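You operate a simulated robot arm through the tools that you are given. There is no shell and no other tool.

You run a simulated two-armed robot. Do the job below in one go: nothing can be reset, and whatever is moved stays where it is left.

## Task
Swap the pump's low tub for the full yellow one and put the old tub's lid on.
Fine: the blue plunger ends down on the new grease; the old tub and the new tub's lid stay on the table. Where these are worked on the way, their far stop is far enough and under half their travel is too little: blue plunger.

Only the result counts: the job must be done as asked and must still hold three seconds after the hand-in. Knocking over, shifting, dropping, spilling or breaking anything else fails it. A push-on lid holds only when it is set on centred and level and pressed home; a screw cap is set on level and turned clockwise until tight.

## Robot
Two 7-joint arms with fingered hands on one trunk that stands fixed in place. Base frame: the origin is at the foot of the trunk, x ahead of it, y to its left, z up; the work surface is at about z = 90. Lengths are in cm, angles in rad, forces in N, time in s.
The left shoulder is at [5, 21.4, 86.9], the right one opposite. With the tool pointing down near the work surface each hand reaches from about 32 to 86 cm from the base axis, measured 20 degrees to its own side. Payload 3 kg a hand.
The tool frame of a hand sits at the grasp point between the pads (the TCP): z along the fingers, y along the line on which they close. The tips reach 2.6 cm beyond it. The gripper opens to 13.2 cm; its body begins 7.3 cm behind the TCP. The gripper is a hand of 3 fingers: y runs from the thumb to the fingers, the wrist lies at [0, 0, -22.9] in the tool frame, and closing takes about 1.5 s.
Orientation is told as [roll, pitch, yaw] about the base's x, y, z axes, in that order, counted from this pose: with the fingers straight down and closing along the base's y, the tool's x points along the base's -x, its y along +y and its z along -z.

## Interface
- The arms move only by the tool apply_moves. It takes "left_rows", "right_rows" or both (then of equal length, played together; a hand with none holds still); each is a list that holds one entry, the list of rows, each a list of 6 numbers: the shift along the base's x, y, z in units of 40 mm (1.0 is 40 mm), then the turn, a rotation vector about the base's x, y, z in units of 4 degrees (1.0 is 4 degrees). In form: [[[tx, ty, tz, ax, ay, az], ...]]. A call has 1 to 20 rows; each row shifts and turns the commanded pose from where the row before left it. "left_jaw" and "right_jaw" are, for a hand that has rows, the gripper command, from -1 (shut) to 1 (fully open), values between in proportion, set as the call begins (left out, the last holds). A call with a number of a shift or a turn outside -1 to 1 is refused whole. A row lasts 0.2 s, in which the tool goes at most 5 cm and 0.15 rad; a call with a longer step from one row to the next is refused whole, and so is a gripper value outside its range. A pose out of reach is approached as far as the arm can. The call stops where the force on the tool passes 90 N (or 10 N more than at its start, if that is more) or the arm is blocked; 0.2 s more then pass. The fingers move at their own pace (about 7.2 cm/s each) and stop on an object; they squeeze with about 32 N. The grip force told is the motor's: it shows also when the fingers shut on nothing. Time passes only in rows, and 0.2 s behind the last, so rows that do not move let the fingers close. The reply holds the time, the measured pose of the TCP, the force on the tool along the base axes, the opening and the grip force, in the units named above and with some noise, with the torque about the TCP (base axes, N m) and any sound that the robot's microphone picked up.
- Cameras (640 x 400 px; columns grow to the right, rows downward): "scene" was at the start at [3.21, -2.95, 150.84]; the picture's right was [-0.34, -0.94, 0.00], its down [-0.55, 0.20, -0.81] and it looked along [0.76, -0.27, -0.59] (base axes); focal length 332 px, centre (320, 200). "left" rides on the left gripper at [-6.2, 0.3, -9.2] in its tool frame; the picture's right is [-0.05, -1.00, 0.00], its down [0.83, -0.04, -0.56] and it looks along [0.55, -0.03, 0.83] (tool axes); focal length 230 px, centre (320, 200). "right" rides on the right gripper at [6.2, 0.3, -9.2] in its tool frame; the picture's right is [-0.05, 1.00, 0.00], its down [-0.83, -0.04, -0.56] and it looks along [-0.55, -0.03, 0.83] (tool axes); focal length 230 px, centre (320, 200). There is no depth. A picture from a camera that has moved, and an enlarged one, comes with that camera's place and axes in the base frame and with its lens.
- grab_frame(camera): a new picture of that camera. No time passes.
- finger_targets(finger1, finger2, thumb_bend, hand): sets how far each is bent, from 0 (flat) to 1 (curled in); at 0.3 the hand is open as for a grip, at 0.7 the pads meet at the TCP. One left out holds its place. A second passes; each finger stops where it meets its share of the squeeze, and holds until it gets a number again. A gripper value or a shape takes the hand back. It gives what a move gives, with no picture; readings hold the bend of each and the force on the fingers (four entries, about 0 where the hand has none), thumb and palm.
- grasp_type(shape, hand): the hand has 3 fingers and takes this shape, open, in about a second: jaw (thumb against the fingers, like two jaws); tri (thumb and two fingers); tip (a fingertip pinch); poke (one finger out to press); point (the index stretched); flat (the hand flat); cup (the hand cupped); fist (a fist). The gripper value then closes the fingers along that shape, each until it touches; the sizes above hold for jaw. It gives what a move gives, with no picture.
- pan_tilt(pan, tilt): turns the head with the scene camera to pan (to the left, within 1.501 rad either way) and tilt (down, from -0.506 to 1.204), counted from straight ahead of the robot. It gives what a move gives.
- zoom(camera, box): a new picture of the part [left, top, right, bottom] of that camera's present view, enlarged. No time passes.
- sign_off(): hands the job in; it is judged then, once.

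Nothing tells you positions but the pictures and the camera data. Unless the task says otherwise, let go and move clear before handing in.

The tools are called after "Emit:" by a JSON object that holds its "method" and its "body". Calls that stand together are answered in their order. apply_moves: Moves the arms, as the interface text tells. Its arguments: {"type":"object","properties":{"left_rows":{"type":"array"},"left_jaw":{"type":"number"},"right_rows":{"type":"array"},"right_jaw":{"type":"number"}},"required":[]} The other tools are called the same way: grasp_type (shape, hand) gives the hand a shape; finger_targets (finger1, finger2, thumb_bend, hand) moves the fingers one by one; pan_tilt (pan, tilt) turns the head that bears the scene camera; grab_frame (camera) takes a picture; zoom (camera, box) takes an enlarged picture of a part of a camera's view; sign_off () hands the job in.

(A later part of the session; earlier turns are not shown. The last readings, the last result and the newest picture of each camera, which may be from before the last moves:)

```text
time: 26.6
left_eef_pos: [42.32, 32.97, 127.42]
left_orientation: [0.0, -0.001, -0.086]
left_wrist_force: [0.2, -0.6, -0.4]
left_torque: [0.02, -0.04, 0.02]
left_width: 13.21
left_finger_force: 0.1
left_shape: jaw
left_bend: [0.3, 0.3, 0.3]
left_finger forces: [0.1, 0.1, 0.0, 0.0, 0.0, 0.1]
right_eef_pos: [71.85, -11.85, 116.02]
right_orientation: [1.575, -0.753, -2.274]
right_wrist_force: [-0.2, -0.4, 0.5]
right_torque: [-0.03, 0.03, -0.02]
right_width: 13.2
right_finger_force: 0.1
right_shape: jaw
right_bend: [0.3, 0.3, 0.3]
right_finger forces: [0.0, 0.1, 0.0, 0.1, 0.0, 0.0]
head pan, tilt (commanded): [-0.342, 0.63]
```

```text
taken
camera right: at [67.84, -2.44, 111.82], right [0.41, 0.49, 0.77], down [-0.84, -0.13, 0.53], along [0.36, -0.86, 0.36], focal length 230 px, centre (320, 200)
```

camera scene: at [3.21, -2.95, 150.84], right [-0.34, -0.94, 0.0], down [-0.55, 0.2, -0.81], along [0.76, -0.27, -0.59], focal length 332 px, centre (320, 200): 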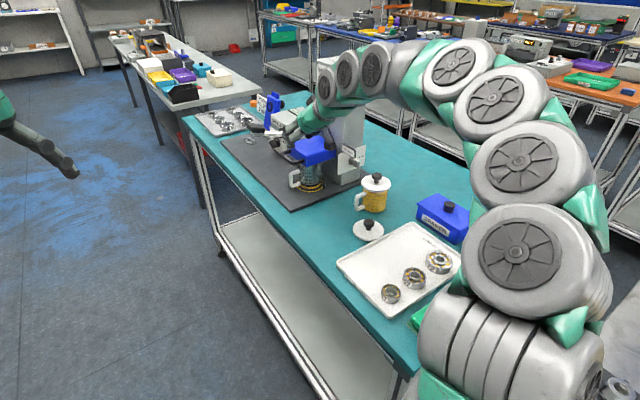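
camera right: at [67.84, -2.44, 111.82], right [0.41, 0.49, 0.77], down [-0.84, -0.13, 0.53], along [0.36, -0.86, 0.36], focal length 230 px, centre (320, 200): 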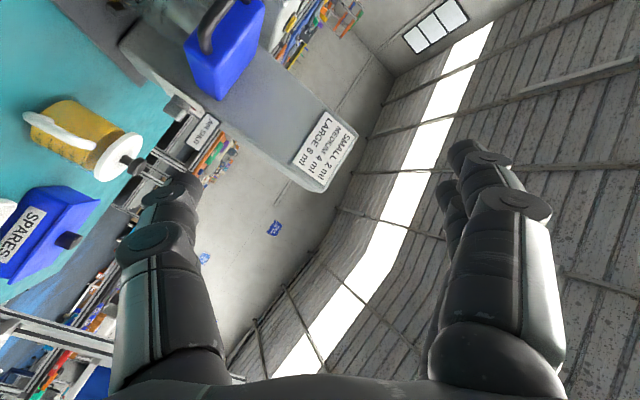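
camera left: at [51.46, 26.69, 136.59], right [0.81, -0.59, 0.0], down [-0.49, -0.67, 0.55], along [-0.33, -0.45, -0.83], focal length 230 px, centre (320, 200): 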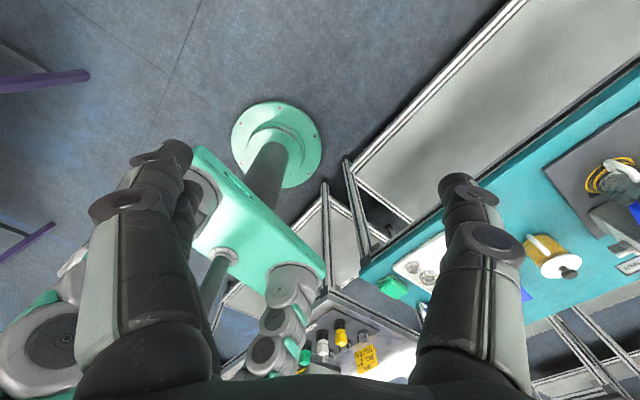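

The jaw is open and healthy again. I finish the roll so the fingers close vertically (thumb below).

Emit:
{"method": "apply_moves", "body": {"right_rows": [[[0, 0, 0, 0.75, -0.628, 0], [0, 0, 0, 0.75, -0.628, 0], [0, 0, 0, 0.75, -0.628, 0], [0, 0, 0, 0.75, -0.628, 0], [0, 0, 0, 0.75, -0.628, 0], [0, 0, 0, 0.75, -0.628, 0], [0, 0, 0, 0.75, -0.628, 0], [0, 0, 0, 0.75, -0.628, 0], [0, 0, 0, 0.75, -0.628, 0], [0, 0, 0, 0.75, -0.628, 0], [0, 0, 0, 0.75, -0.628, 0]]], "right_jaw": 0.1}}

Emit:
{"method": "grab_frame", "body": {"camera": "right"}}

Emit:
{"method": "grab_frame", "body": {"camera": "scene"}}

```text
time: 29.0
left_eef_pos: [42.44, 32.95, 127.51]
left_orientation: [0.0, 0.001, -0.086]
left_wrist_force: [0.3, -0.6, 0.0]
left_torque: [0.03, 0.02, 0.01]
left_width: 13.18
left_finger_force: 0.0
left_shape: jaw
left_bend: [0.3, 0.3, 0.3]
left_finger forces: [0.0, 0.1, 0.0, 0.0, 0.0, 0.0]
right_eef_pos: [71.82, -11.87, 115.88]
right_orientation: [1.571, 0.001, -2.271]
right_wrist_force: [0.5, -0.6, 0.5]
right_torque: [0.02, 0.0, 0.03]
right_width: 7.32
right_finger_force: 0.1
right_shape: jaw
right_bend: [0.72, 0.72, 0.7]
right_finger forces: [0.0, 0.0, 0.0, 0.0, 0.0, 0.0]
head pan, tilt (commanded): [-0.342, 0.63]
```

```text
taken
camera right: at [68.75, -1.35, 116.12], right [-0.03, -0.04, 1.0], down [-0.96, -0.28, -0.04], along [0.28, -0.96, -0.03], focal length 230 px, centre (320, 200)
```

right: 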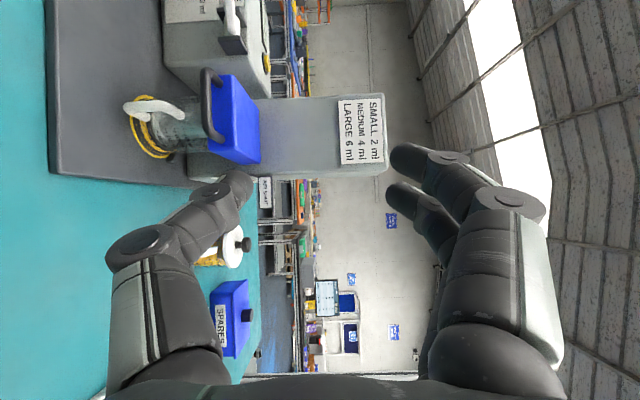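

```text
taken
camera scene: at [3.21, -2.95, 150.84], right [-0.34, -0.94, 0.0], down [-0.55, 0.2, -0.81], along [0.76, -0.27, -0.59], focal length 332 px, centre (320, 200)
```

scene: 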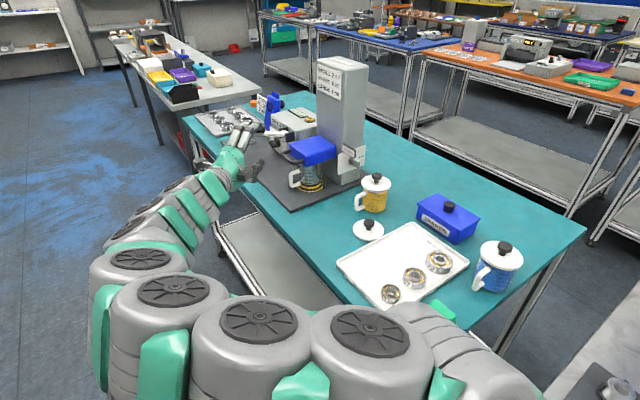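

The hand is level with the thumb below. I zoom on the blue handle from this viewpoint to pin down its place.

Emit:
{"method": "zoom", "body": {"camera": "right", "box": [110, 50, 270, 170]}}

Emit:
{"method": "zoom", "body": {"camera": "scene", "box": [210, 100, 350, 200]}}

```text
3.33 times, centred on (190, 110) of right
camera zoom: at [68.75, -1.35, 116.12], right [-0.03, -0.04, 1.0], down [-0.96, -0.28, -0.04], along [0.28, -0.96, -0.03], focal length 767 px, centre (753, 500)
```

zoom: 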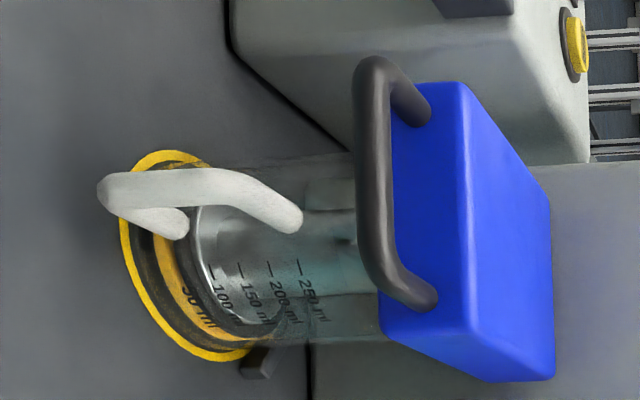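

```text
4.00 times, centred on (280, 150) of scene
camera zoom: at [3.21, -2.95, 150.84], right [-0.34, -0.94, 0.0], down [-0.55, 0.2, -0.81], along [0.76, -0.27, -0.59], focal length 1330 px, centre (480, 400)
```

zoom: 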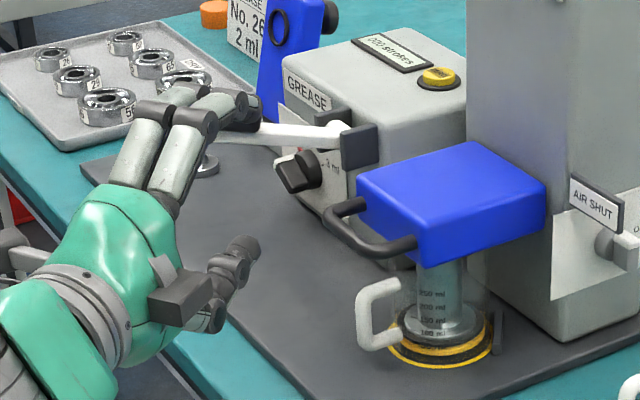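

The blue bar's centre is confirmed at (87.6,-23.4,102.5). I move to 12 cm short of it along the hand's heading, slightly high, with a 5 cm opening.

Emit:
{"method": "apply_moves", "body": {"right_rows": [[[0.276, -0.161, -0.524, 0, 0, 0], [0.276, -0.161, -0.524, 0, 0, 0], [0.276, -0.161, -0.524, 0, 0, 0], [0.276, -0.161, -0.524, 0, 0, 0], [0.276, -0.161, -0.524, 0, 0, 0], [0.276, -0.161, -0.524, 0, 0, 0], [0.276, -0.231, 0, 0, 0, 0], [0.276, -0.231, 0, 0, 0, 0], [0.276, -0.231, 0, 0, 0, 0], [0, 0, 0, 0, 0, 0]]], "right_jaw": -0.24}}

Emit:
{"method": "grab_frame", "body": {"camera": "right"}}

Emit:
{"method": "zoom", "body": {"camera": "scene", "box": [210, 100, 350, 200]}}

```text
time: 31.2
left_eef_pos: [42.36, 32.94, 127.42]
left_orientation: [0.001, 0.0, -0.088]
left_wrist_force: [0.4, -0.1, -0.5]
left_torque: [-0.01, 0.02, 0.01]
left_width: 13.18
left_finger_force: 0.1
left_shape: jaw
left_bend: [0.3, 0.3, 0.3]
left_finger forces: [0.0, 0.1, 0.0, 0.0, 0.1, 0.0]
right_eef_pos: [81.61, -18.44, 103.37]
right_orientation: [1.57, 0.001, -2.272]
right_wrist_force: [0.4, 0.1, 0.1]
right_torque: [0.03, -0.01, -0.01]
right_width: 5.05
right_finger_force: 0.1
right_shape: jaw
right_bend: [0.73, 0.73, 0.7]
right_finger forces: [0.0, 0.0, 0.0, 0.0, 0.0, 0.0]
head pan, tilt (commanded): [-0.342, 0.63]
```

```text
taken
camera right: at [78.7, -8.02, 103.56], right [-0.03, -0.04, 1.0], down [-0.96, -0.28, -0.04], along [0.28, -0.96, -0.03], focal length 230 px, centre (320, 200)
```

right: 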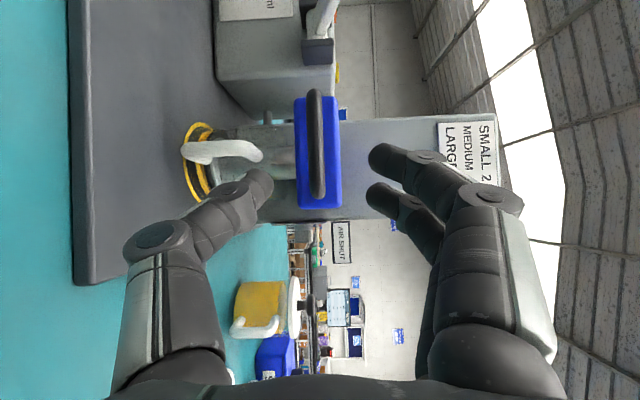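

```text
4.00 times, centred on (280, 150) of scene
camera zoom: at [3.21, -2.95, 150.84], right [-0.34, -0.94, 0.0], down [-0.55, 0.2, -0.81], along [0.76, -0.27, -0.59], focal length 1330 px, centre (480, 400)
```

zoom: 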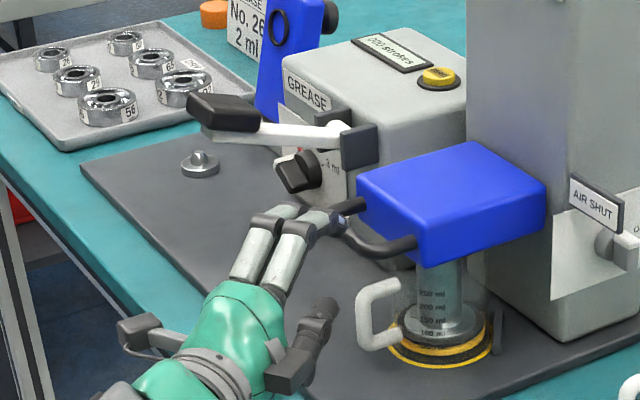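

The hand lines up with the bar, thumb under and fingers over. I advance the last 7 cm and look before closing.

Emit:
{"method": "apply_moves", "body": {"right_rows": [[[0.282, -0.234, 0, 0, 0, 0], [0.282, -0.234, 0, 0, 0, 0], [0.282, -0.234, 0, 0, 0, 0], [0.282, -0.234, 0, 0, 0, 0], [0.282, -0.234, 0, 0, 0, 0], [0, 0, 0, 0, 0, 0]]]}}

Emit:
{"method": "grab_frame", "body": {"camera": "right"}}

Emit:
{"method": "zoom", "body": {"camera": "scene", "box": [250, 110, 350, 200]}}

```text
time: 32.6
left_eef_pos: [42.35, 33.1, 127.47]
left_orientation: [0.001, 0.0, -0.087]
left_wrist_force: [1.0, 1.0, 0.4]
left_torque: [-0.04, 0.01, 0.01]
left_width: 13.18
left_finger_force: 0.0
left_shape: jaw
left_bend: [0.3, 0.3, 0.3]
left_finger forces: [0.0, 0.1, 0.0, 0.1, 0.0, 0.1]
right_eef_pos: [87.43, -23.2, 103.44]
right_orientation: [1.571, -0.001, -2.271]
right_wrist_force: [0.2, 0.7, 0.5]
right_torque: [0.02, -0.04, -0.04]
right_width: 5.06
right_finger_force: 0.1
right_shape: jaw
right_bend: [0.73, 0.73, 0.7]
right_finger forces: [0.0, 0.0, 0.0, 0.0, 0.0, 0.0]
head pan, tilt (commanded): [-0.342, 0.63]
```

```text
taken
camera right: at [84.4, -12.62, 103.57], right [-0.03, -0.04, 1.0], down [-0.96, -0.28, -0.04], along [0.28, -0.96, -0.03], focal length 230 px, centre (320, 200)
```

right: 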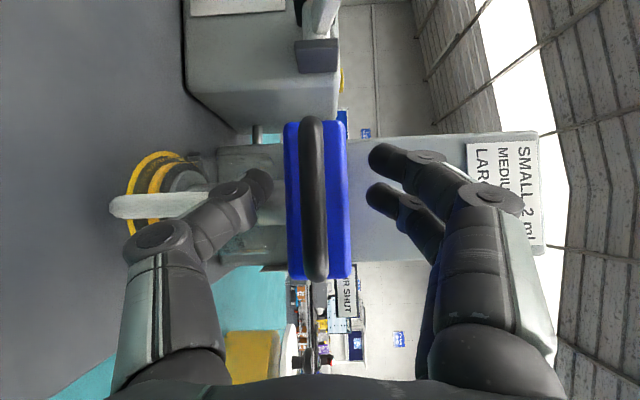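

```text
4.44 times, centred on (300, 155) of scene
camera zoom: at [3.21, -2.95, 150.84], right [-0.34, -0.94, 0.0], down [-0.55, 0.2, -0.81], along [0.76, -0.27, -0.59], focal length 1478 px, centre (409, 400)
```

zoom: 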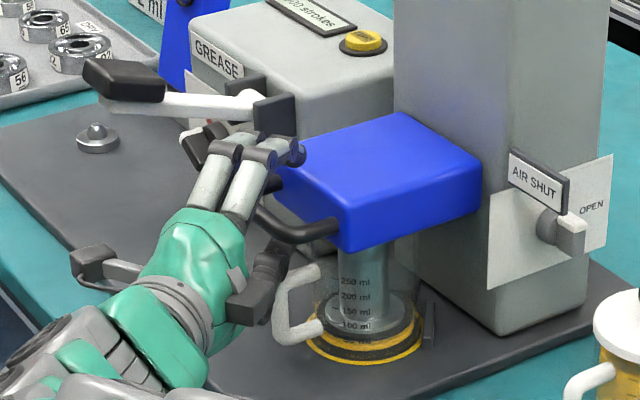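

The bar lies between thumb and fingers. I close the grip.

Emit:
{"method": "apply_moves", "body": {"right_rows": [[[0, 0, 0, 0, 0, 0], [0, 0, 0, 0, 0, 0], [0, 0, 0, 0, 0, 0], [0, 0, 0, 0, 0, 0], [0, 0, 0, 0, 0, 0], [0, 0, 0, 0, 0, 0], [0, 0, 0, 0, 0, 0]]], "right_jaw": -1}}

Emit:
{"method": "grab_frame", "body": {"camera": "right"}}

Emit:
{"method": "zoom", "body": {"camera": "scene", "box": [250, 110, 350, 200]}}

```text
time: 34.2
left_eef_pos: [42.24, 32.99, 127.47]
left_orientation: [-0.001, -0.001, -0.088]
left_wrist_force: [-0.4, 0.2, 0.0]
left_torque: [0.0, -0.02, 0.0]
left_width: 13.19
left_finger_force: 0.1
left_shape: jaw
left_bend: [0.3, 0.3, 0.3]
left_finger forces: [0.0, 0.1, 0.0, 0.0, 0.0, 0.0]
right_eef_pos: [87.46, -23.13, 103.57]
right_orientation: [1.571, -0.001, -2.271]
right_wrist_force: [6.6, -1.1, 0.1]
right_torque: [-0.68, -0.21, 0.03]
right_width: 0.0
right_finger_force: 32.4
right_shape: jaw
right_bend: [0.63, 0.73, 0.74]
right_finger forces: [0.1, 19.3, 0.1, 0.0, 30.9, 0.1]
head pan, tilt (commanded): [-0.342, 0.63]
```

```text
taken
camera right: at [84.39, -12.63, 103.57], right [-0.03, -0.04, 1.0], down [-0.96, -0.28, -0.04], along [0.28, -0.96, -0.03], focal length 230 px, centre (320, 200)
```

right: 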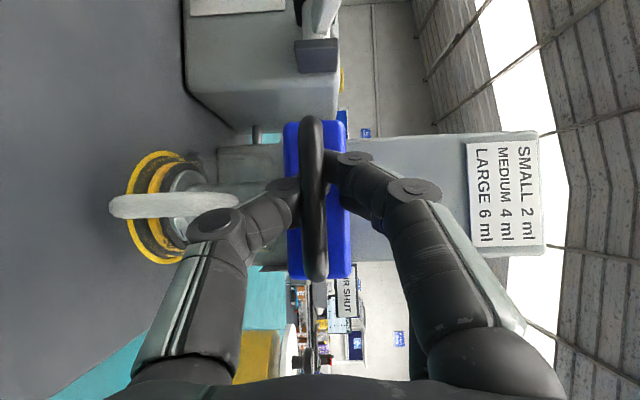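

```text
4.44 times, centred on (300, 155) of scene
camera zoom: at [3.23, -2.95, 150.84], right [-0.34, -0.94, 0.0], down [-0.55, 0.2, -0.81], along [0.76, -0.27, -0.59], focal length 1478 px, centre (409, 400)
```

zoom: 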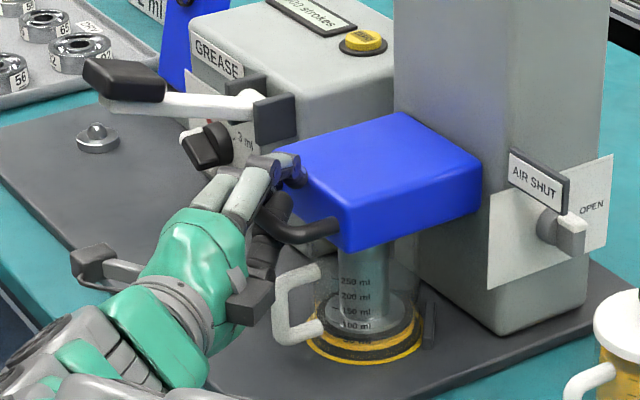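

Thumb and fingers wrap the bar. I lift gently by 2 cm and watch the force.

Emit:
{"method": "apply_moves", "body": {"right_rows": [[[0, 0, 0.1, 0, 0, 0], [0, 0, 0.1, 0, 0, 0], [0, 0, 0.1, 0, 0, 0], [0, 0, 0.1, 0, 0, 0], [0, 0, 0.1, 0, 0, 0]]]}}

Emit:
{"method": "zoom", "body": {"camera": "scene", "box": [250, 110, 350, 200]}}

```text
time: 35.4
left_eef_pos: [42.46, 33.03, 127.55]
left_orientation: [0.002, 0.0, -0.087]
left_wrist_force: [0.1, -0.1, 0.1]
left_torque: [0.0, 0.04, 0.0]
left_width: 13.2
left_finger_force: 0.0
left_shape: jaw
left_bend: [0.3, 0.3, 0.3]
left_finger forces: [0.1, 0.0, 0.0, 0.0, 0.0, 0.1]
right_eef_pos: [87.32, -23.23, 105.42]
right_orientation: [1.572, 0.0, -2.272]
right_wrist_force: [18.0, -2.6, -3.4]
right_torque: [-0.61, -0.2, 0.09]
right_width: 0.0
right_finger_force: 31.3
right_shape: jaw
right_bend: [0.63, 0.73, 0.74]
right_finger forces: [0.0, 19.8, 0.1, 0.1, 32.9, 0.1]
head pan, tilt (commanded): [-0.342, 0.63]
```

```text
4.44 times, centred on (300, 155) of scene
camera zoom: at [3.25, -2.96, 150.84], right [-0.34, -0.94, 0.0], down [-0.55, 0.2, -0.81], along [0.76, -0.27, -0.59], focal length 1478 px, centre (409, 400)
```

zoom: 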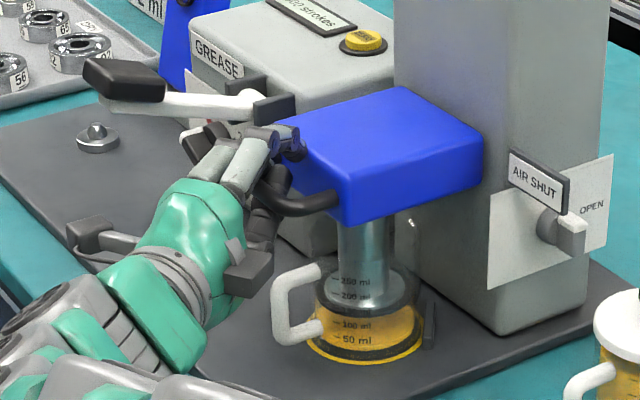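

The plunger rose 2 cm easily, but yellow grease now shows higher in the old tub. I look closer at whether grease or tub is being drawn up.

Emit:
{"method": "zoom", "body": {"camera": "scene", "box": [285, 150, 345, 200]}}

Emit:
{"method": "grab_frame", "body": {"camera": "right"}}

Emit:
{"method": "zoom", "body": {"camera": "right", "box": [90, 120, 290, 280]}}

```text
8.00 times, centred on (315, 175) of scene
camera zoom: at [3.25, -2.96, 150.84], right [-0.34, -0.94, 0.0], down [-0.55, 0.2, -0.81], along [0.76, -0.27, -0.59], focal length 2660 px, centre (360, 400)
```

zoom: 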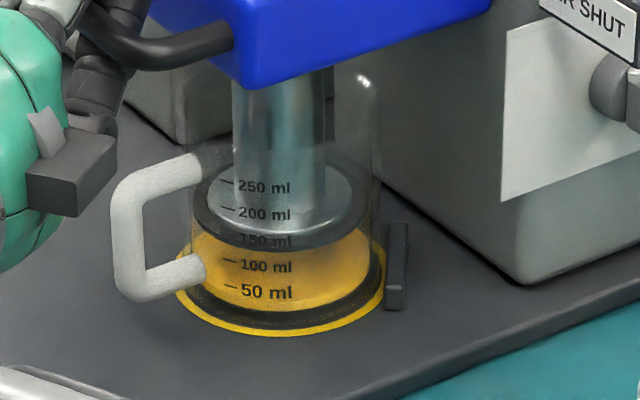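

```text
taken
camera right: at [84.34, -12.64, 105.57], right [-0.03, -0.04, 1.0], down [-0.96, -0.28, -0.04], along [0.28, -0.96, -0.03], focal length 230 px, centre (320, 200)
```

right: 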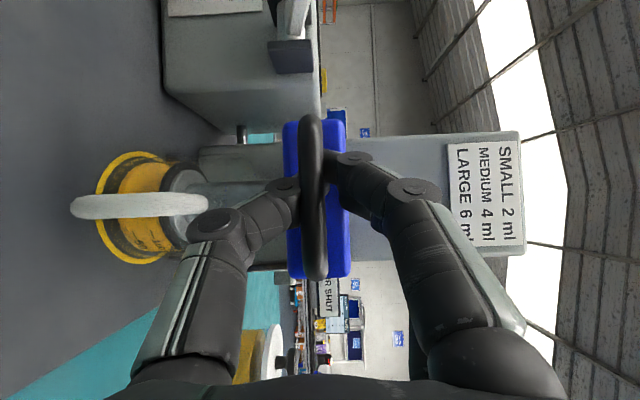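

```text
2.50 times, centred on (190, 200) of right
camera zoom: at [84.34, -12.64, 105.57], right [-0.03, -0.04, 1.0], down [-0.96, -0.28, -0.04], along [0.28, -0.96, -0.03], focal length 575 px, centre (645, 200)
```

zoom: 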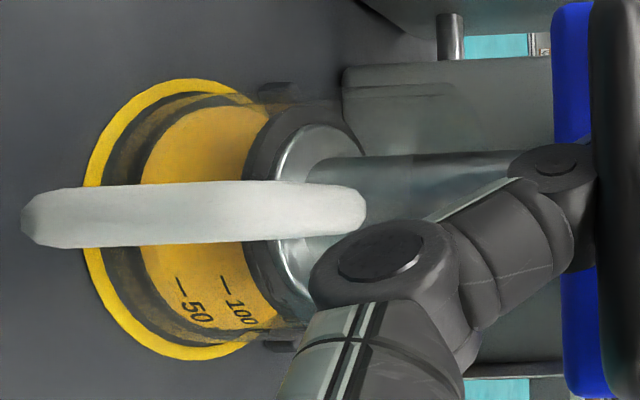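

What I see is just the surface of the low grease staying at the tub's bottom; the tub hasn't moved. I continue lifting.

Emit:
{"method": "apply_moves", "body": {"right_rows": [[[0, 0, 0.125, 0, 0, 0], [0, 0, 0.125, 0, 0, 0], [0, 0, 0.125, 0, 0, 0], [0, 0, 0.125, 0, 0, 0], [0, 0, 0.125, 0, 0, 0], [0, 0, 0.125, 0, 0, 0], [0, 0, 0.125, 0, 0, 0], [0, 0, 0.125, 0, 0, 0]]]}}

Emit:
{"method": "zoom", "body": {"camera": "scene", "box": [250, 90, 350, 200]}}

```text
time: 37.2
left_eef_pos: [42.48, 32.92, 127.54]
left_orientation: [-0.001, 0.001, -0.087]
left_wrist_force: [-0.6, 0.9, 0.3]
left_torque: [-0.01, -0.01, 0.01]
left_width: 13.16
left_finger_force: 0.1
left_shape: jaw
left_bend: [0.3, 0.3, 0.3]
left_finger forces: [0.0, 0.1, 0.1, 0.0, 0.0, 0.1]
right_eef_pos: [87.27, -23.13, 109.39]
right_orientation: [1.571, -0.001, -2.272]
right_wrist_force: [11.7, -1.4, -3.3]
right_torque: [-0.62, -0.32, -0.08]
right_width: 0.01
right_finger_force: 31.6
right_shape: jaw
right_bend: [0.63, 0.73, 0.74]
right_finger forces: [0.0, 20.5, 0.0, 0.0, 32.9, 0.0]
head pan, tilt (commanded): [-0.342, 0.63]
```

```text
3.64 times, centred on (300, 145) of scene
camera zoom: at [3.24, -2.96, 150.84], right [-0.34, -0.94, 0.0], down [-0.55, 0.2, -0.81], along [0.76, -0.27, -0.59], focal length 1209 px, centre (393, 400)
```

zoom: 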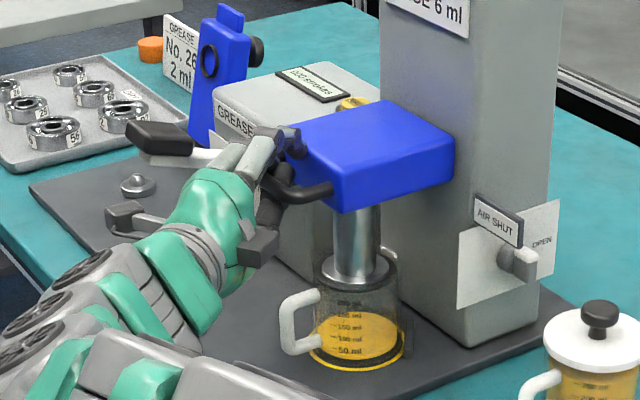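

The plunger keeps rising freely with the tub staying put. I lift further toward the top stop.

Emit:
{"method": "apply_moves", "body": {"right_rows": [[[0, 0, 0.125, 0, 0, 0], [0, 0, 0.125, 0, 0, 0], [0, 0, 0.125, 0, 0, 0], [0, 0, 0.125, 0, 0, 0], [0, 0, 0.125, 0, 0, 0], [0, 0, 0.125, 0, 0, 0], [0, 0, 0.125, 0, 0, 0], [0, 0, 0.125, 0, 0, 0]]]}}

Emit:
{"method": "zoom", "body": {"camera": "scene", "box": [250, 70, 370, 200]}}

```text
time: 39.0
left_eef_pos: [42.32, 33.04, 127.38]
left_orientation: [0.001, -0.001, -0.088]
left_wrist_force: [-0.5, -0.5, 0.0]
left_torque: [0.0, -0.03, -0.03]
left_width: 13.17
left_finger_force: 0.1
left_shape: jaw
left_bend: [0.3, 0.3, 0.3]
left_finger forces: [0.1, 0.1, 0.0, 0.0, 0.1, 0.1]
right_eef_pos: [87.34, -23.32, 113.55]
right_orientation: [1.572, 0.0, -2.27]
right_wrist_force: [5.8, -5.4, -0.5]
right_torque: [-0.63, -0.44, -0.18]
right_width: 0.0
right_finger_force: 32.2
right_shape: jaw
right_bend: [0.63, 0.73, 0.74]
right_finger forces: [0.0, 22.8, 0.1, 0.2, 32.2, 0.0]
head pan, tilt (commanded): [-0.342, 0.63]
```

```text
3.08 times, centred on (310, 135) of scene
camera zoom: at [3.22, -2.96, 150.84], right [-0.34, -0.94, 0.0], down [-0.55, 0.2, -0.81], along [0.76, -0.27, -0.59], focal length 1023 px, centre (351, 400)
```

zoom: 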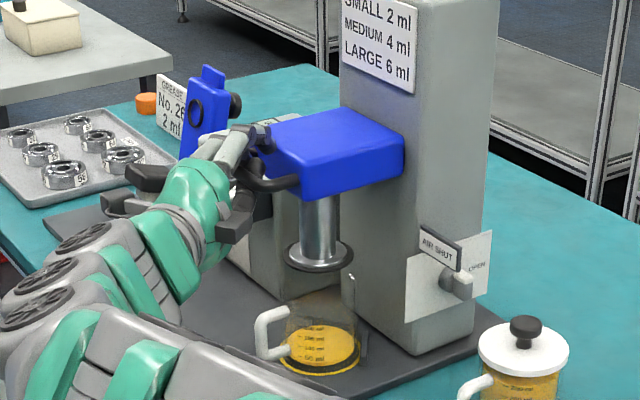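

The plate is now clear of the tub rim. I keep lifting in small steps to find the top stop.

Emit:
{"method": "apply_moves", "body": {"right_rows": [[[0, 0, 0.1, 0, 0, 0], [0, 0, 0.1, 0, 0, 0], [0, 0, 0.1, 0, 0, 0], [0, 0, 0.1, 0, 0, 0], [0, 0, 0.1, 0, 0, 0]]]}}

```text
time: 40.2
left_eef_pos: [42.29, 32.92, 127.52]
left_orientation: [0.001, 0.002, -0.087]
left_wrist_force: [0.0, -0.4, 0.2]
left_torque: [0.01, -0.01, 0.0]
left_width: 13.19
left_finger_force: 0.2
left_shape: jaw
left_bend: [0.3, 0.3, 0.3]
left_finger forces: [0.0, 0.0, 0.0, 0.0, 0.1, 0.0]
right_eef_pos: [87.38, -23.18, 115.21]
right_orientation: [1.569, 0.0, -2.271]
right_wrist_force: [3.8, -5.9, -13.4]
right_torque: [-0.55, -0.34, -0.16]
right_width: 0.02
right_finger_force: 32.0
right_shape: jaw
right_bend: [0.63, 0.73, 0.75]
right_finger forces: [0.0, 18.9, 0.0, 0.1, 39.3, 0.1]
head pan, tilt (commanded): [-0.342, 0.63]
```

A resisting force begins (about 13 N), suggesting the top stop. I nudge slightly more to confirm.

Emit:
{"method": "apply_moves", "body": {"right_rows": [[[0, 0, 0.05, 0, 0, 0], [0, 0, 0.05, 0, 0, 0]]]}}

Emit:
{"method": "zoom", "body": {"camera": "scene", "box": [250, 70, 370, 200]}}

```text
time: 40.8
left_eef_pos: [42.39, 32.89, 127.45]
left_orientation: [-0.002, 0.0, -0.087]
left_wrist_force: [-0.1, 0.0, 0.3]
left_torque: [0.01, 0.03, -0.01]
left_width: 13.23
left_finger_force: 0.0
left_shape: jaw
left_bend: [0.3, 0.3, 0.3]
left_finger forces: [0.0, 0.1, 0.0, 0.0, 0.0, 0.1]
right_eef_pos: [87.49, -23.12, 115.56]
right_orientation: [1.567, -0.003, -2.27]
right_wrist_force: [4.1, -6.3, -28.7]
right_torque: [-0.44, -0.08, 0.01]
right_width: 0.0
right_finger_force: 32.0
right_shape: jaw
right_bend: [0.63, 0.73, 0.72]
right_finger forces: [0.0, 12.8, 0.0, 0.0, 29.7, 0.1]
head pan, tilt (commanded): [-0.342, 0.63]
```

```text
3.08 times, centred on (310, 135) of scene
camera zoom: at [3.27, -2.98, 150.84], right [-0.34, -0.94, 0.0], down [-0.55, 0.2, -0.81], along [0.76, -0.27, -0.59], focal length 1023 px, centre (351, 400)
```

zoom: 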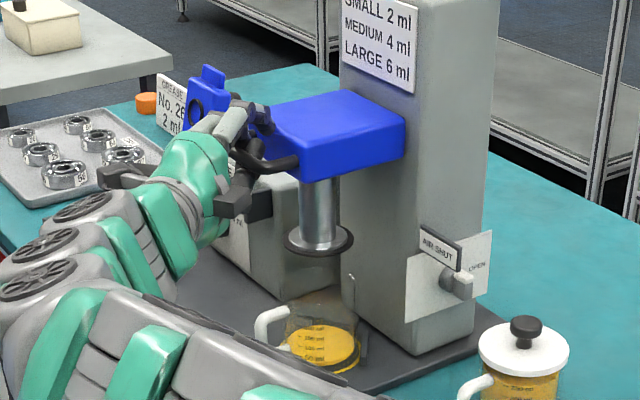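

It is at its top stop. I relax the pull and open the grip just slightly, with the thumb still beneath, to test whether the plunger stays up by itself.

Emit:
{"method": "apply_moves", "body": {"right_rows": [[[0, 0, -0.1, 0, 0, 0], [0, 0, 0, 0, 0, 0]]]}}

Emit:
{"method": "apply_moves", "body": {"right_rows": [[[0, 0, 0, 0, 0, 0], [0, 0, 0, 0, 0, 0], [0, 0, 0, 0, 0, 0], [0, 0, 0, 0, 0, 0]]], "right_jaw": -0.45}}

Emit:
{"method": "grab_frame", "body": {"camera": "right"}}

Emit:
{"method": "zoom", "body": {"camera": "scene", "box": [250, 70, 370, 200]}}

```text
time: 41.4
left_eef_pos: [42.32, 33.05, 127.51]
left_orientation: [0.0, 0.0, -0.088]
left_wrist_force: [0.4, 0.9, 0.5]
left_torque: [-0.02, 0.02, -0.01]
left_width: 13.17
left_finger_force: 0.0
left_shape: jaw
left_bend: [0.3, 0.3, 0.3]
left_finger forces: [0.1, 0.0, 0.1, 0.0, 0.0, 0.1]
right_eef_pos: [87.48, -23.06, 115.46]
right_orientation: [1.572, 0.0, -2.272]
right_wrist_force: [5.2, -6.3, -11.3]
right_torque: [-0.59, -0.27, -0.09]
right_width: 0.0
right_finger_force: 32.0
right_shape: jaw
right_bend: [0.63, 0.73, 0.73]
right_finger forces: [0.0, 17.1, 0.0, 0.0, 37.5, 0.0]
head pan, tilt (commanded): [-0.342, 0.63]
```

```text
time: 42.4
left_eef_pos: [42.35, 32.89, 127.48]
left_orientation: [0.002, 0.001, -0.087]
left_wrist_force: [-0.6, 0.4, -1.4]
left_torque: [0.01, 0.01, 0.0]
left_width: 13.23
left_finger_force: 0.0
left_shape: jaw
left_bend: [0.3, 0.3, 0.3]
left_finger forces: [0.1, 0.0, 0.0, 0.1, 0.0, 0.0]
right_eef_pos: [87.42, -23.17, 115.37]
right_orientation: [1.571, 0.002, -2.269]
right_wrist_force: [-0.4, 0.6, -0.6]
right_torque: [-0.02, -0.01, 0.0]
right_width: 3.59
right_finger_force: 0.0
right_shape: jaw
right_bend: [0.73, 0.74, 0.7]
right_finger forces: [0.0, 0.0, 0.0, 0.0, 0.1, 0.0]
head pan, tilt (commanded): [-0.342, 0.63]
```

```text
taken
camera right: at [84.34, -12.6, 115.53], right [-0.03, -0.04, 1.0], down [-0.96, -0.28, -0.04], along [0.28, -0.96, -0.03], focal length 230 px, centre (320, 200)
```

right: 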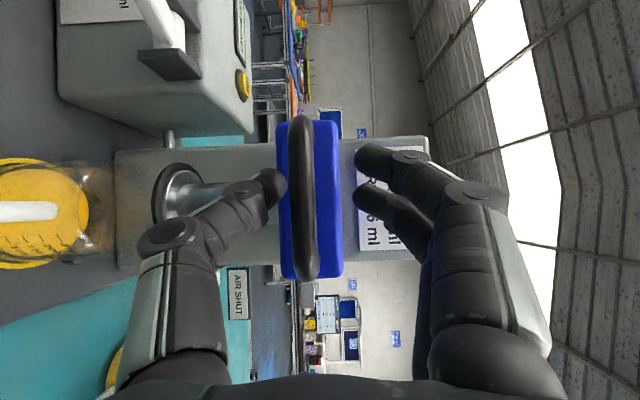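

```text
3.08 times, centred on (310, 135) of scene
camera zoom: at [3.21, -2.95, 150.84], right [-0.34, -0.94, 0.0], down [-0.55, 0.2, -0.81], along [0.76, -0.27, -0.59], focal length 1023 px, centre (351, 400)
```

zoom: 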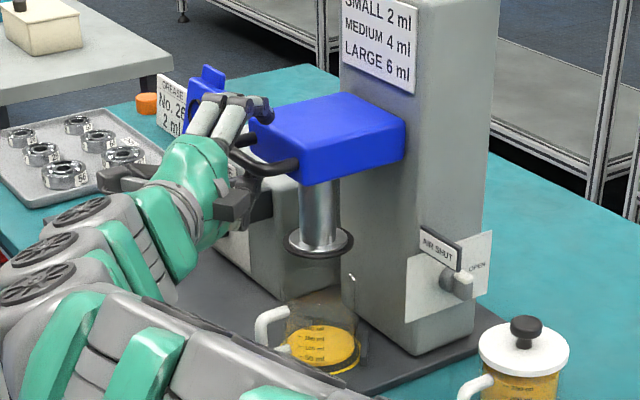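

The plunger stays up on its own with no load on the hand. I back the right hand away from the handle along its approach line.

Emit:
{"method": "apply_moves", "body": {"right_rows": [[[-0.2, 0.167, 0, 0, 0, 0], [-0.32, 0.268, 0, 0, 0, 0], [-0.32, 0.268, 0, 0, 0, 0], [-0.32, 0.268, 0, 0, 0, 0], [-0.32, 0.268, 0, 0, 0, 0], [-0.32, 0.268, 0, 0, 0, 0], [-0.32, 0.268, 0, 0, 0, 0], [-0.32, 0.268, 0, 0, 0, 0]]]}}

Emit:
{"method": "zoom", "body": {"camera": "scene", "box": [230, 70, 390, 210]}}

Emit:
{"method": "grab_frame", "body": {"camera": "right"}}

```text
time: 44.2
left_eef_pos: [42.36, 32.93, 127.36]
left_orientation: [0.001, -0.001, -0.088]
left_wrist_force: [-0.3, 0.1, 0.3]
left_torque: [0.03, -0.02, 0.0]
left_width: 13.17
left_finger_force: 0.0
left_shape: jaw
left_bend: [0.3, 0.3, 0.3]
left_finger forces: [0.0, 0.0, 0.0, 0.0, 0.0, 0.0]
right_eef_pos: [77.65, -15.04, 115.5]
right_orientation: [1.57, 0.0, -2.27]
right_wrist_force: [0.2, 0.6, 0.0]
right_torque: [0.0, -0.01, -0.01]
right_width: 3.61
right_finger_force: 0.0
right_shape: jaw
right_bend: [0.73, 0.74, 0.7]
right_finger forces: [0.0, 0.0, 0.1, 0.1, 0.0, 0.1]
head pan, tilt (commanded): [-0.342, 0.63]
```

```text
2.86 times, centred on (310, 140) of scene
camera zoom: at [3.21, -2.95, 150.84], right [-0.34, -0.94, 0.0], down [-0.55, 0.2, -0.81], along [0.76, -0.27, -0.59], focal length 950 px, centre (349, 371)
```

zoom: 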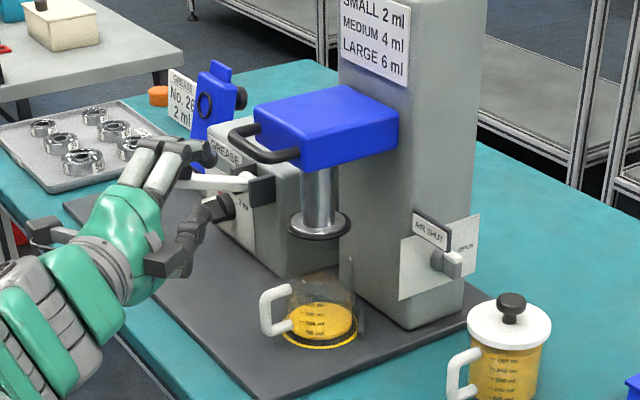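

```text
taken
camera right: at [74.49, -4.47, 115.56], right [-0.03, -0.04, 1.0], down [-0.96, -0.28, -0.04], along [0.28, -0.96, -0.03], focal length 230 px, centre (320, 200)
```

right: 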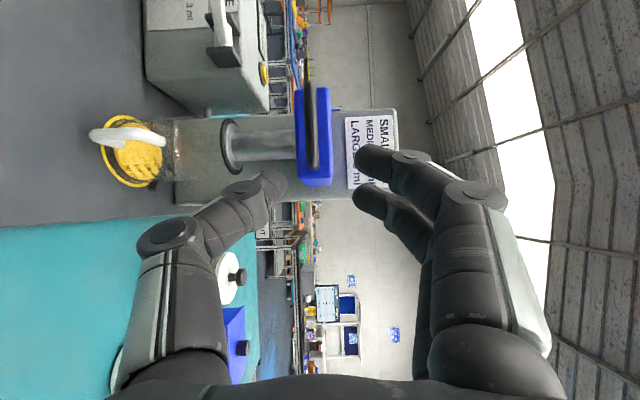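

The plunger holds up and the old tub is untouched. Now I unroll the right hand so its fingers close sideways for gripping the old tub's handle.

Emit:
{"method": "apply_moves", "body": {"right_rows": [[[-0.05, 0.044, -0.02, -0.748, 0.63, 0], [-0.05, 0.044, -0.02, -0.748, 0.63, 0], [-0.05, 0.044, -0.02, -0.748, 0.63, 0], [-0.05, 0.044, -0.02, -0.748, 0.63, 0], [-0.05, 0.044, -0.02, -0.748, 0.63, 0], [-0.05, 0.044, -0.02, -0.748, 0.63, 0], [-0.05, 0.044, -0.02, -0.748, 0.63, 0], [-0.05, 0.044, -0.02, -0.748, 0.63, 0], [-0.05, 0.044, -0.02, -0.748, 0.63, 0], [-0.05, 0.044, -0.02, -0.748, 0.63, 0], [-0.05, 0.044, -0.02, -0.748, 0.63, 0], [-0.05, 0.044, -0.02, -0.748, 0.63, 0], [-0.05, 0.044, -0.02, -0.748, 0.63, 0], [-0.05, 0.044, -0.02, -0.748, 0.63, 0], [-0.05, 0.044, -0.02, -0.748, 0.63, 0], [-0.05, 0.044, -0.02, -0.748, 0.63, 0], [-0.05, 0.044, -0.02, -0.748, 0.63, 0], [-0.05, 0.044, -0.02, -0.748, 0.63, 0], [-0.05, 0.044, -0.02, -0.748, 0.63, 0], [-0.05, 0.044, -0.02, -0.748, 0.63, 0]]], "right_jaw": 0}}

Emit:
{"method": "apply_moves", "body": {"right_rows": [[[0, 0, 0, -0.748, 0.63, 0], [0, 0, 0, -0.748, 0.63, 0], [0, 0, 0, -0.748, 0.63, 0], [0, 0, 0, 0.644, 0.765, 0], [0, 0, 0, 0.644, 0.765, 0], [0, 0, 0, 0.644, 0.765, 0], [0, 0, 0, 0.644, 0.765, 0], [0, 0, 0, 0.644, 0.765, 0], [0, 0, 0, 0.644, 0.765, 0], [0, 0, 0, 0.644, 0.765, 0], [0, 0, 0, 0.644, 0.765, 0], [0, 0, 0, 0.644, 0.765, 0], [0, 0, 0, 0.644, 0.765, 0], [0, 0, 0, 0, 0, 0]]]}}

Emit:
{"method": "grab_frame", "body": {"camera": "right"}}

Emit:
{"method": "grab_frame", "body": {"camera": "scene"}}

```text
time: 48.4
left_eef_pos: [42.29, 32.9, 127.4]
left_orientation: [-0.001, 0.0, -0.088]
left_wrist_force: [-0.2, 0.3, -0.3]
left_torque: [0.01, 0.01, 0.0]
left_width: 13.21
left_finger_force: 0.0
left_shape: jaw
left_bend: [0.3, 0.3, 0.3]
left_finger forces: [0.0, 0.0, 0.0, 0.0, 0.1, 0.0]
right_eef_pos: [73.64, -11.32, 113.82]
right_orientation: [1.568, -1.367, -2.269]
right_wrist_force: [-0.4, -0.4, 0.4]
right_torque: [0.01, -0.01, 0.01]
right_width: 6.55
right_finger_force: 0.1
right_shape: jaw
right_bend: [0.73, 0.73, 0.7]
right_finger forces: [0.1, 0.1, 0.0, 0.0, 0.0, 0.0]
head pan, tilt (commanded): [-0.342, 0.63]
```

```text
time: 51.4
left_eef_pos: [42.31, 32.99, 127.44]
left_orientation: [-0.001, 0.0, -0.088]
left_wrist_force: [0.4, 0.2, 0.5]
left_torque: [-0.02, 0.02, -0.01]
left_width: 13.21
left_finger_force: 0.1
left_shape: jaw
left_bend: [0.3, 0.3, 0.3]
left_finger forces: [0.0, 0.2, 0.1, 0.0, 0.0, 0.1]
right_eef_pos: [73.64, -11.33, 113.74]
right_orientation: [0.002, -0.871, -0.701]
right_wrist_force: [0.8, 0.1, -0.6]
right_torque: [-0.03, 0.01, 0.01]
right_width: 6.54
right_finger_force: 0.0
right_shape: jaw
right_bend: [0.73, 0.73, 0.7]
right_finger forces: [0.0, 0.0, 0.0, 0.0, 0.1, 0.0]
head pan, tilt (commanded): [-0.342, 0.63]
```

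```text
taken
camera right: at [65.43, -4.13, 114.84], right [0.67, 0.74, 0.04], down [0.06, -0.1, 0.99], along [0.74, -0.66, -0.11], focal length 230 px, centre (320, 200)
```

right: 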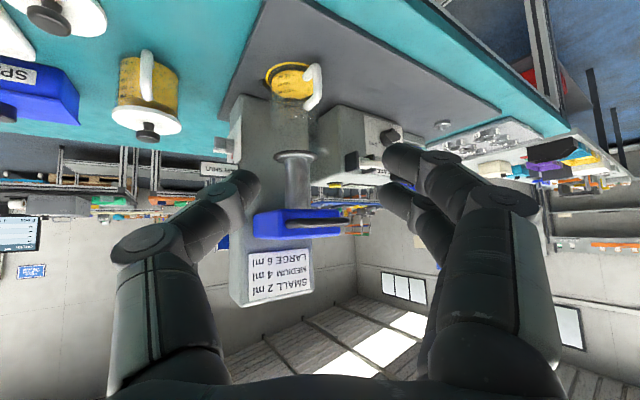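

```text
taken
camera scene: at [3.21, -2.95, 150.84], right [-0.34, -0.94, 0.0], down [-0.55, 0.2, -0.81], along [0.76, -0.27, -0.59], focal length 332 px, centre (320, 200)
```

scene: 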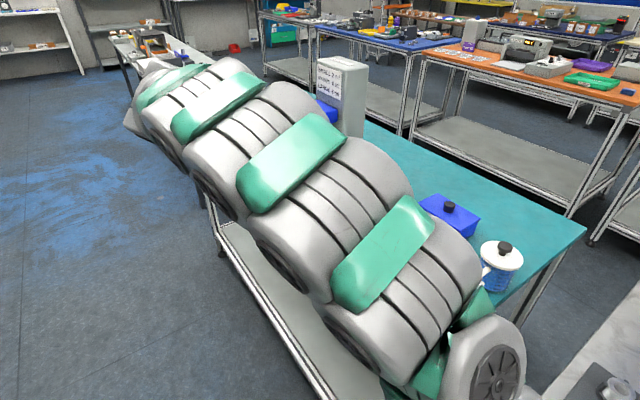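

The right arm now blocks the scene view, and I want to be sure its forearm stays clear of the table items. I'll turn the left hand into a side lookout.

Emit:
{"method": "apply_moves", "body": {"left_rows": [[[0, 0, 0.1, -0.088, -0.996, 0], [0, 0, 0.1, -0.088, -0.996, 0], [0, 0, 0.1, -0.088, -0.996, 0], [0, 0, 0.1, -0.088, -0.996, 0], [0, 0, 0.1, -0.088, -0.996, 0], [0, 0, 0.1, -0.088, -0.996, 0], [0, 0, 0.1, -0.088, -0.996, 0], [0, 0, 0.1, -0.088, -0.996, 0], [0, 0, 0.1, -0.088, -0.996, 0], [0, 0, 0.1, -0.088, -0.996, 0], [0, 0, 0.1, -0.088, -0.996, 0], [0, 0, 0.1, -0.088, -0.996, 0], [0, 0, 0.1, -0.088, -0.996, 0], [0, 0, 0.1, -0.088, -0.996, 0], [0, 0, 0.1, -0.088, -0.996, 0], [0, 0, 0.1, -0.088, -0.996, 0], [0, 0, 0.1, -0.088, -0.996, 0], [0, 0, 0.1, -0.088, -0.996, 0], [0, 0, 0.1, -0.088, -0.996, 0], [0, 0, 0.1, -0.088, -0.996, 0]]]}}

Emit:
{"method": "apply_moves", "body": {"left_rows": [[[0, 0, 0, 0, 0, -1], [0, 0, 0, 0, 0, -1], [0, 0, 0, 0, 0, -1], [0, 0, 0, 0, 0, -1], [0, 0, 0, 0, 0, -1], [0, 0, 0, 0, 0, -1], [0, 0, 0, 0, 0, -1], [0, 0, 0, 0, 0, -1], [0, 0, 0, 0, 0, -1], [0, 0, 0, 0, 0, -1], [0, 0, 0, 0, 0, -1], [0, 0, 0, 0, 0, -1]]]}}

Emit:
{"method": "grab_frame", "body": {"camera": "left"}}

```text
time: 55.6
left_eef_pos: [42.37, 32.9, 135.43]
left_orientation: [-0.008, -1.396, -0.08]
left_wrist_force: [-0.6, 0.3, 0.0]
left_torque: [-0.06, 0.01, -0.01]
left_width: 13.19
left_finger_force: 0.1
left_shape: jaw
left_bend: [0.3, 0.3, 0.3]
left_finger forces: [0.0, 0.0, 0.0, 0.1, 0.1, 0.0]
right_eef_pos: [73.68, -11.36, 113.69]
right_orientation: [0.001, -0.871, -0.701]
right_wrist_force: [-0.5, -0.5, 0.4]
right_torque: [0.0, 0.01, 0.01]
right_width: 6.56
right_finger_force: 0.0
right_shape: jaw
right_bend: [0.73, 0.73, 0.7]
right_finger forces: [0.0, 0.0, 0.0, 0.0, 0.0, 0.1]
head pan, tilt (commanded): [-0.342, 0.63]
```

```text
time: 58.2
left_eef_pos: [42.34, 32.82, 135.52]
left_orientation: [0.0, -1.396, -0.928]
left_wrist_force: [0.2, -0.1, -0.6]
left_torque: [-0.04, 0.05, -0.02]
left_width: 13.19
left_finger_force: 0.0
left_shape: jaw
left_bend: [0.3, 0.3, 0.3]
left_finger forces: [0.1, 0.1, 0.0, 0.0, 0.1, 0.0]
right_eef_pos: [73.56, -11.38, 113.75]
right_orientation: [0.003, -0.872, -0.701]
right_wrist_force: [0.6, 0.2, 0.5]
right_torque: [-0.01, -0.01, -0.02]
right_width: 6.54
right_finger_force: 0.1
right_shape: jaw
right_bend: [0.73, 0.73, 0.7]
right_finger forces: [0.1, 0.0, 0.1, 0.0, 0.0, 0.0]
head pan, tilt (commanded): [-0.342, 0.63]
```

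```text
taken
camera left: at [37.68, 39.46, 143.06], right [-0.79, -0.61, 0.05], down [-0.45, 0.53, -0.72], along [0.41, -0.59, -0.69], focal length 230 px, centre (320, 200)
```

left: 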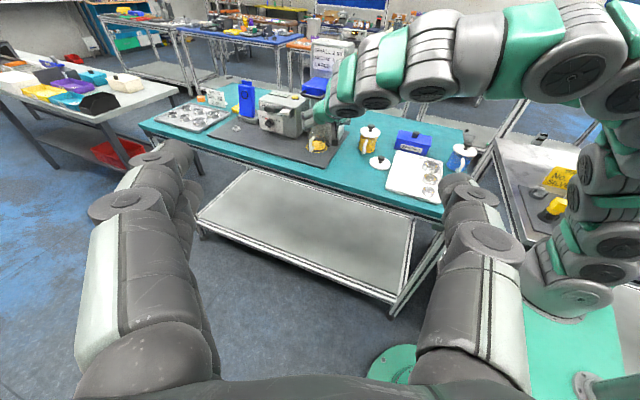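

This side view is very useful: the right arm arches well above the table, and the plunger is up. I zoom on the old tub from both hand cameras to refine the handle position.

Emit:
{"method": "zoom", "body": {"camera": "right", "box": [240, 40, 360, 130]}}

Emit:
{"method": "zoom", "body": {"camera": "left", "box": [250, 60, 410, 180]}}

```text
4.44 times, centred on (300, 85) of right
camera zoom: at [65.43, -4.14, 114.84], right [0.67, 0.74, 0.04], down [0.06, -0.1, 0.99], along [0.74, -0.66, -0.11], focal length 1022 px, centre (409, 711)
```

zoom: 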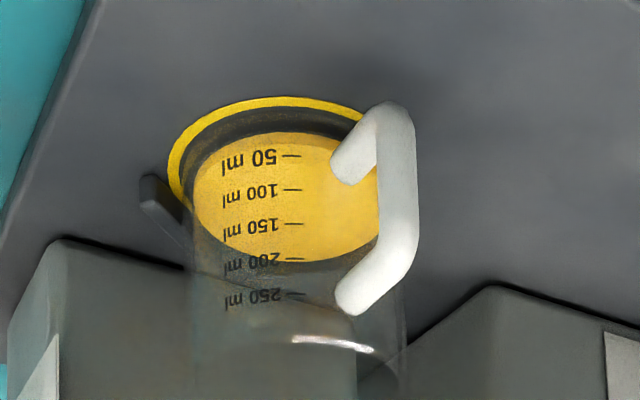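

```text
3.33 times, centred on (330, 120) of left
camera zoom: at [37.68, 39.46, 143.06], right [-0.79, -0.61, 0.05], down [-0.45, 0.53, -0.72], along [0.41, -0.59, -0.69], focal length 767 px, centre (287, 467)
```

zoom: 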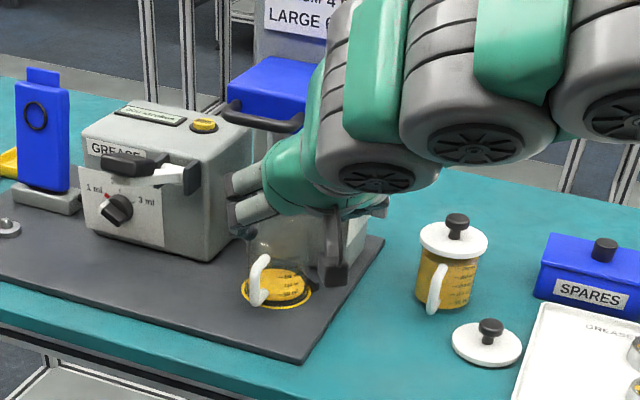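

The old tub's handle bar triangulates to about (87,-23.3,95.5). I move the right hand to 9 cm short of it along its downward-forward axis.

Emit:
{"method": "apply_moves", "body": {"right_rows": [[[0.256, -0.238, -0.395, 0, 0, 0], [0.256, -0.238, -0.395, 0, 0, 0], [0.256, -0.238, -0.395, 0, 0, 0], [0.256, -0.238, -0.395, 0, 0, 0], [0.256, -0.238, -0.395, 0, 0, 0], [0.256, -0.238, -0.395, 0, 0, 0], [0.256, -0.238, -0.395, 0, 0, 0], [0.256, -0.238, -0.395, 0, 0, 0]]]}}

Emit:
{"method": "grab_frame", "body": {"camera": "right"}}

Emit:
{"method": "zoom", "body": {"camera": "left", "box": [250, 60, 410, 180]}}

```text
time: 60.0
left_eef_pos: [42.42, 32.97, 135.4]
left_orientation: [-0.004, -1.394, -0.924]
left_wrist_force: [-0.4, -0.3, 1.1]
left_torque: [0.02, 0.01, 0.01]
left_width: 13.19
left_finger_force: 0.0
left_shape: jaw
left_bend: [0.3, 0.3, 0.3]
left_finger forces: [0.0, 0.1, 0.0, 0.0, 0.0, 0.1]
right_eef_pos: [81.86, -19.11, 101.04]
right_orientation: [0.001, -0.869, -0.701]
right_wrist_force: [0.0, 0.8, 0.1]
right_torque: [0.01, -0.01, -0.03]
right_width: 6.53
right_finger_force: 0.0
right_shape: jaw
right_bend: [0.73, 0.73, 0.7]
right_finger forces: [0.0, 0.1, 0.0, 0.0, 0.0, 0.2]
head pan, tilt (commanded): [-0.342, 0.63]
```

```text
taken
camera right: at [73.64, -11.82, 102.16], right [0.67, 0.74, 0.04], down [0.06, -0.1, 0.99], along [0.74, -0.66, -0.11], focal length 230 px, centre (320, 200)
```

right: 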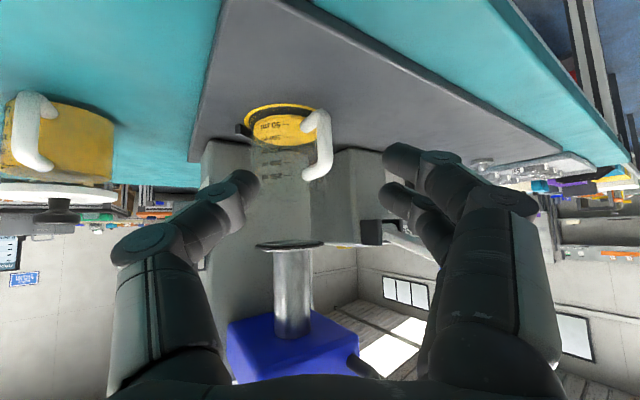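

```text
3.33 times, centred on (330, 120) of left
camera zoom: at [37.69, 39.5, 143.05], right [-0.79, -0.61, 0.05], down [-0.45, 0.53, -0.72], along [0.41, -0.59, -0.69], focal length 767 px, centre (287, 467)
```

zoom: 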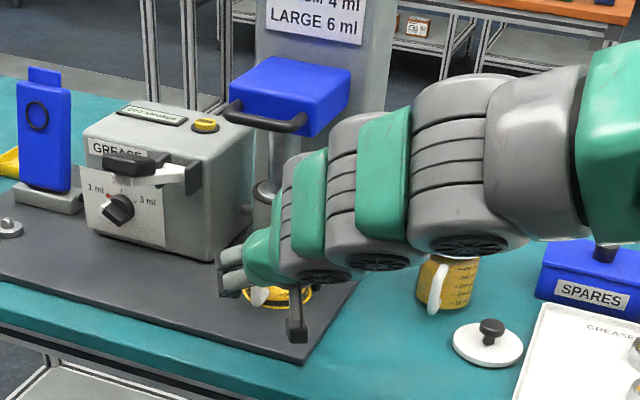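

The handle sits midway between thumb and fingers in the view, in line with the tool axis. I advance to it.

Emit:
{"method": "apply_moves", "body": {"right_rows": [[[0.242, -0.197, -0.25, 0, 0, 0], [0.242, -0.197, -0.25, 0, 0, 0], [0.242, -0.197, -0.25, 0, 0, 0], [0.242, -0.197, -0.25, 0, 0, 0], [0.242, -0.197, -0.25, 0, 0, 0], [0, 0, 0, 0, 0, 0]]]}}

Emit:
{"method": "grab_frame", "body": {"camera": "right"}}

Emit:
{"method": "zoom", "body": {"camera": "left", "box": [280, 100, 360, 160]}}

```text
time: 61.4
left_eef_pos: [42.33, 33.03, 135.38]
left_orientation: [-0.005, -1.396, -0.922]
left_wrist_force: [0.4, 0.3, 0.9]
left_torque: [-0.03, 0.0, -0.01]
left_width: 13.2
left_finger_force: 0.1
left_shape: jaw
left_bend: [0.3, 0.3, 0.3]
left_finger forces: [0.1, 0.0, 0.0, 0.0, 0.1, 0.0]
right_eef_pos: [86.55, -23.07, 96.1]
right_orientation: [0.002, -0.871, -0.7]
right_wrist_force: [0.6, -0.3, -0.2]
right_torque: [0.01, 0.02, 0.0]
right_width: 6.56
right_finger_force: 0.0
right_shape: jaw
right_bend: [0.73, 0.73, 0.7]
right_finger forces: [0.0, 0.0, 0.0, 0.1, 0.0, 0.0]
head pan, tilt (commanded): [-0.342, 0.63]
```

```text
taken
camera right: at [78.43, -15.78, 97.14], right [0.67, 0.74, 0.04], down [0.06, -0.1, 0.99], along [0.74, -0.66, -0.11], focal length 230 px, centre (320, 200)
```

right: 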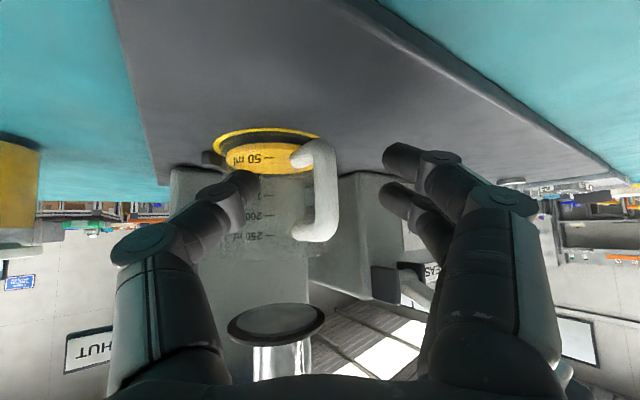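

```text
6.67 times, centred on (320, 130) of left
camera zoom: at [37.69, 39.49, 143.05], right [-0.79, -0.61, 0.05], down [-0.45, 0.53, -0.72], along [0.41, -0.59, -0.69], focal length 1534 px, centre (320, 667)
```

zoom: 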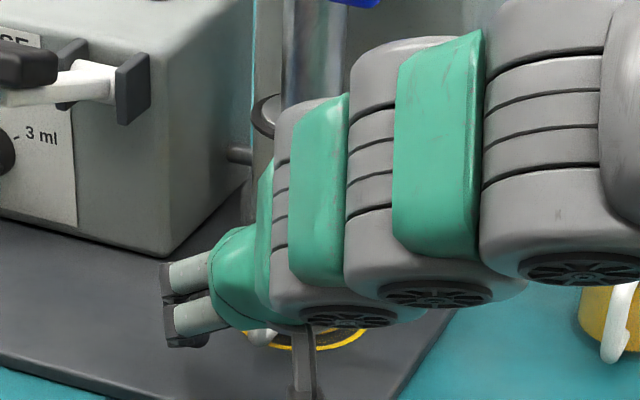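

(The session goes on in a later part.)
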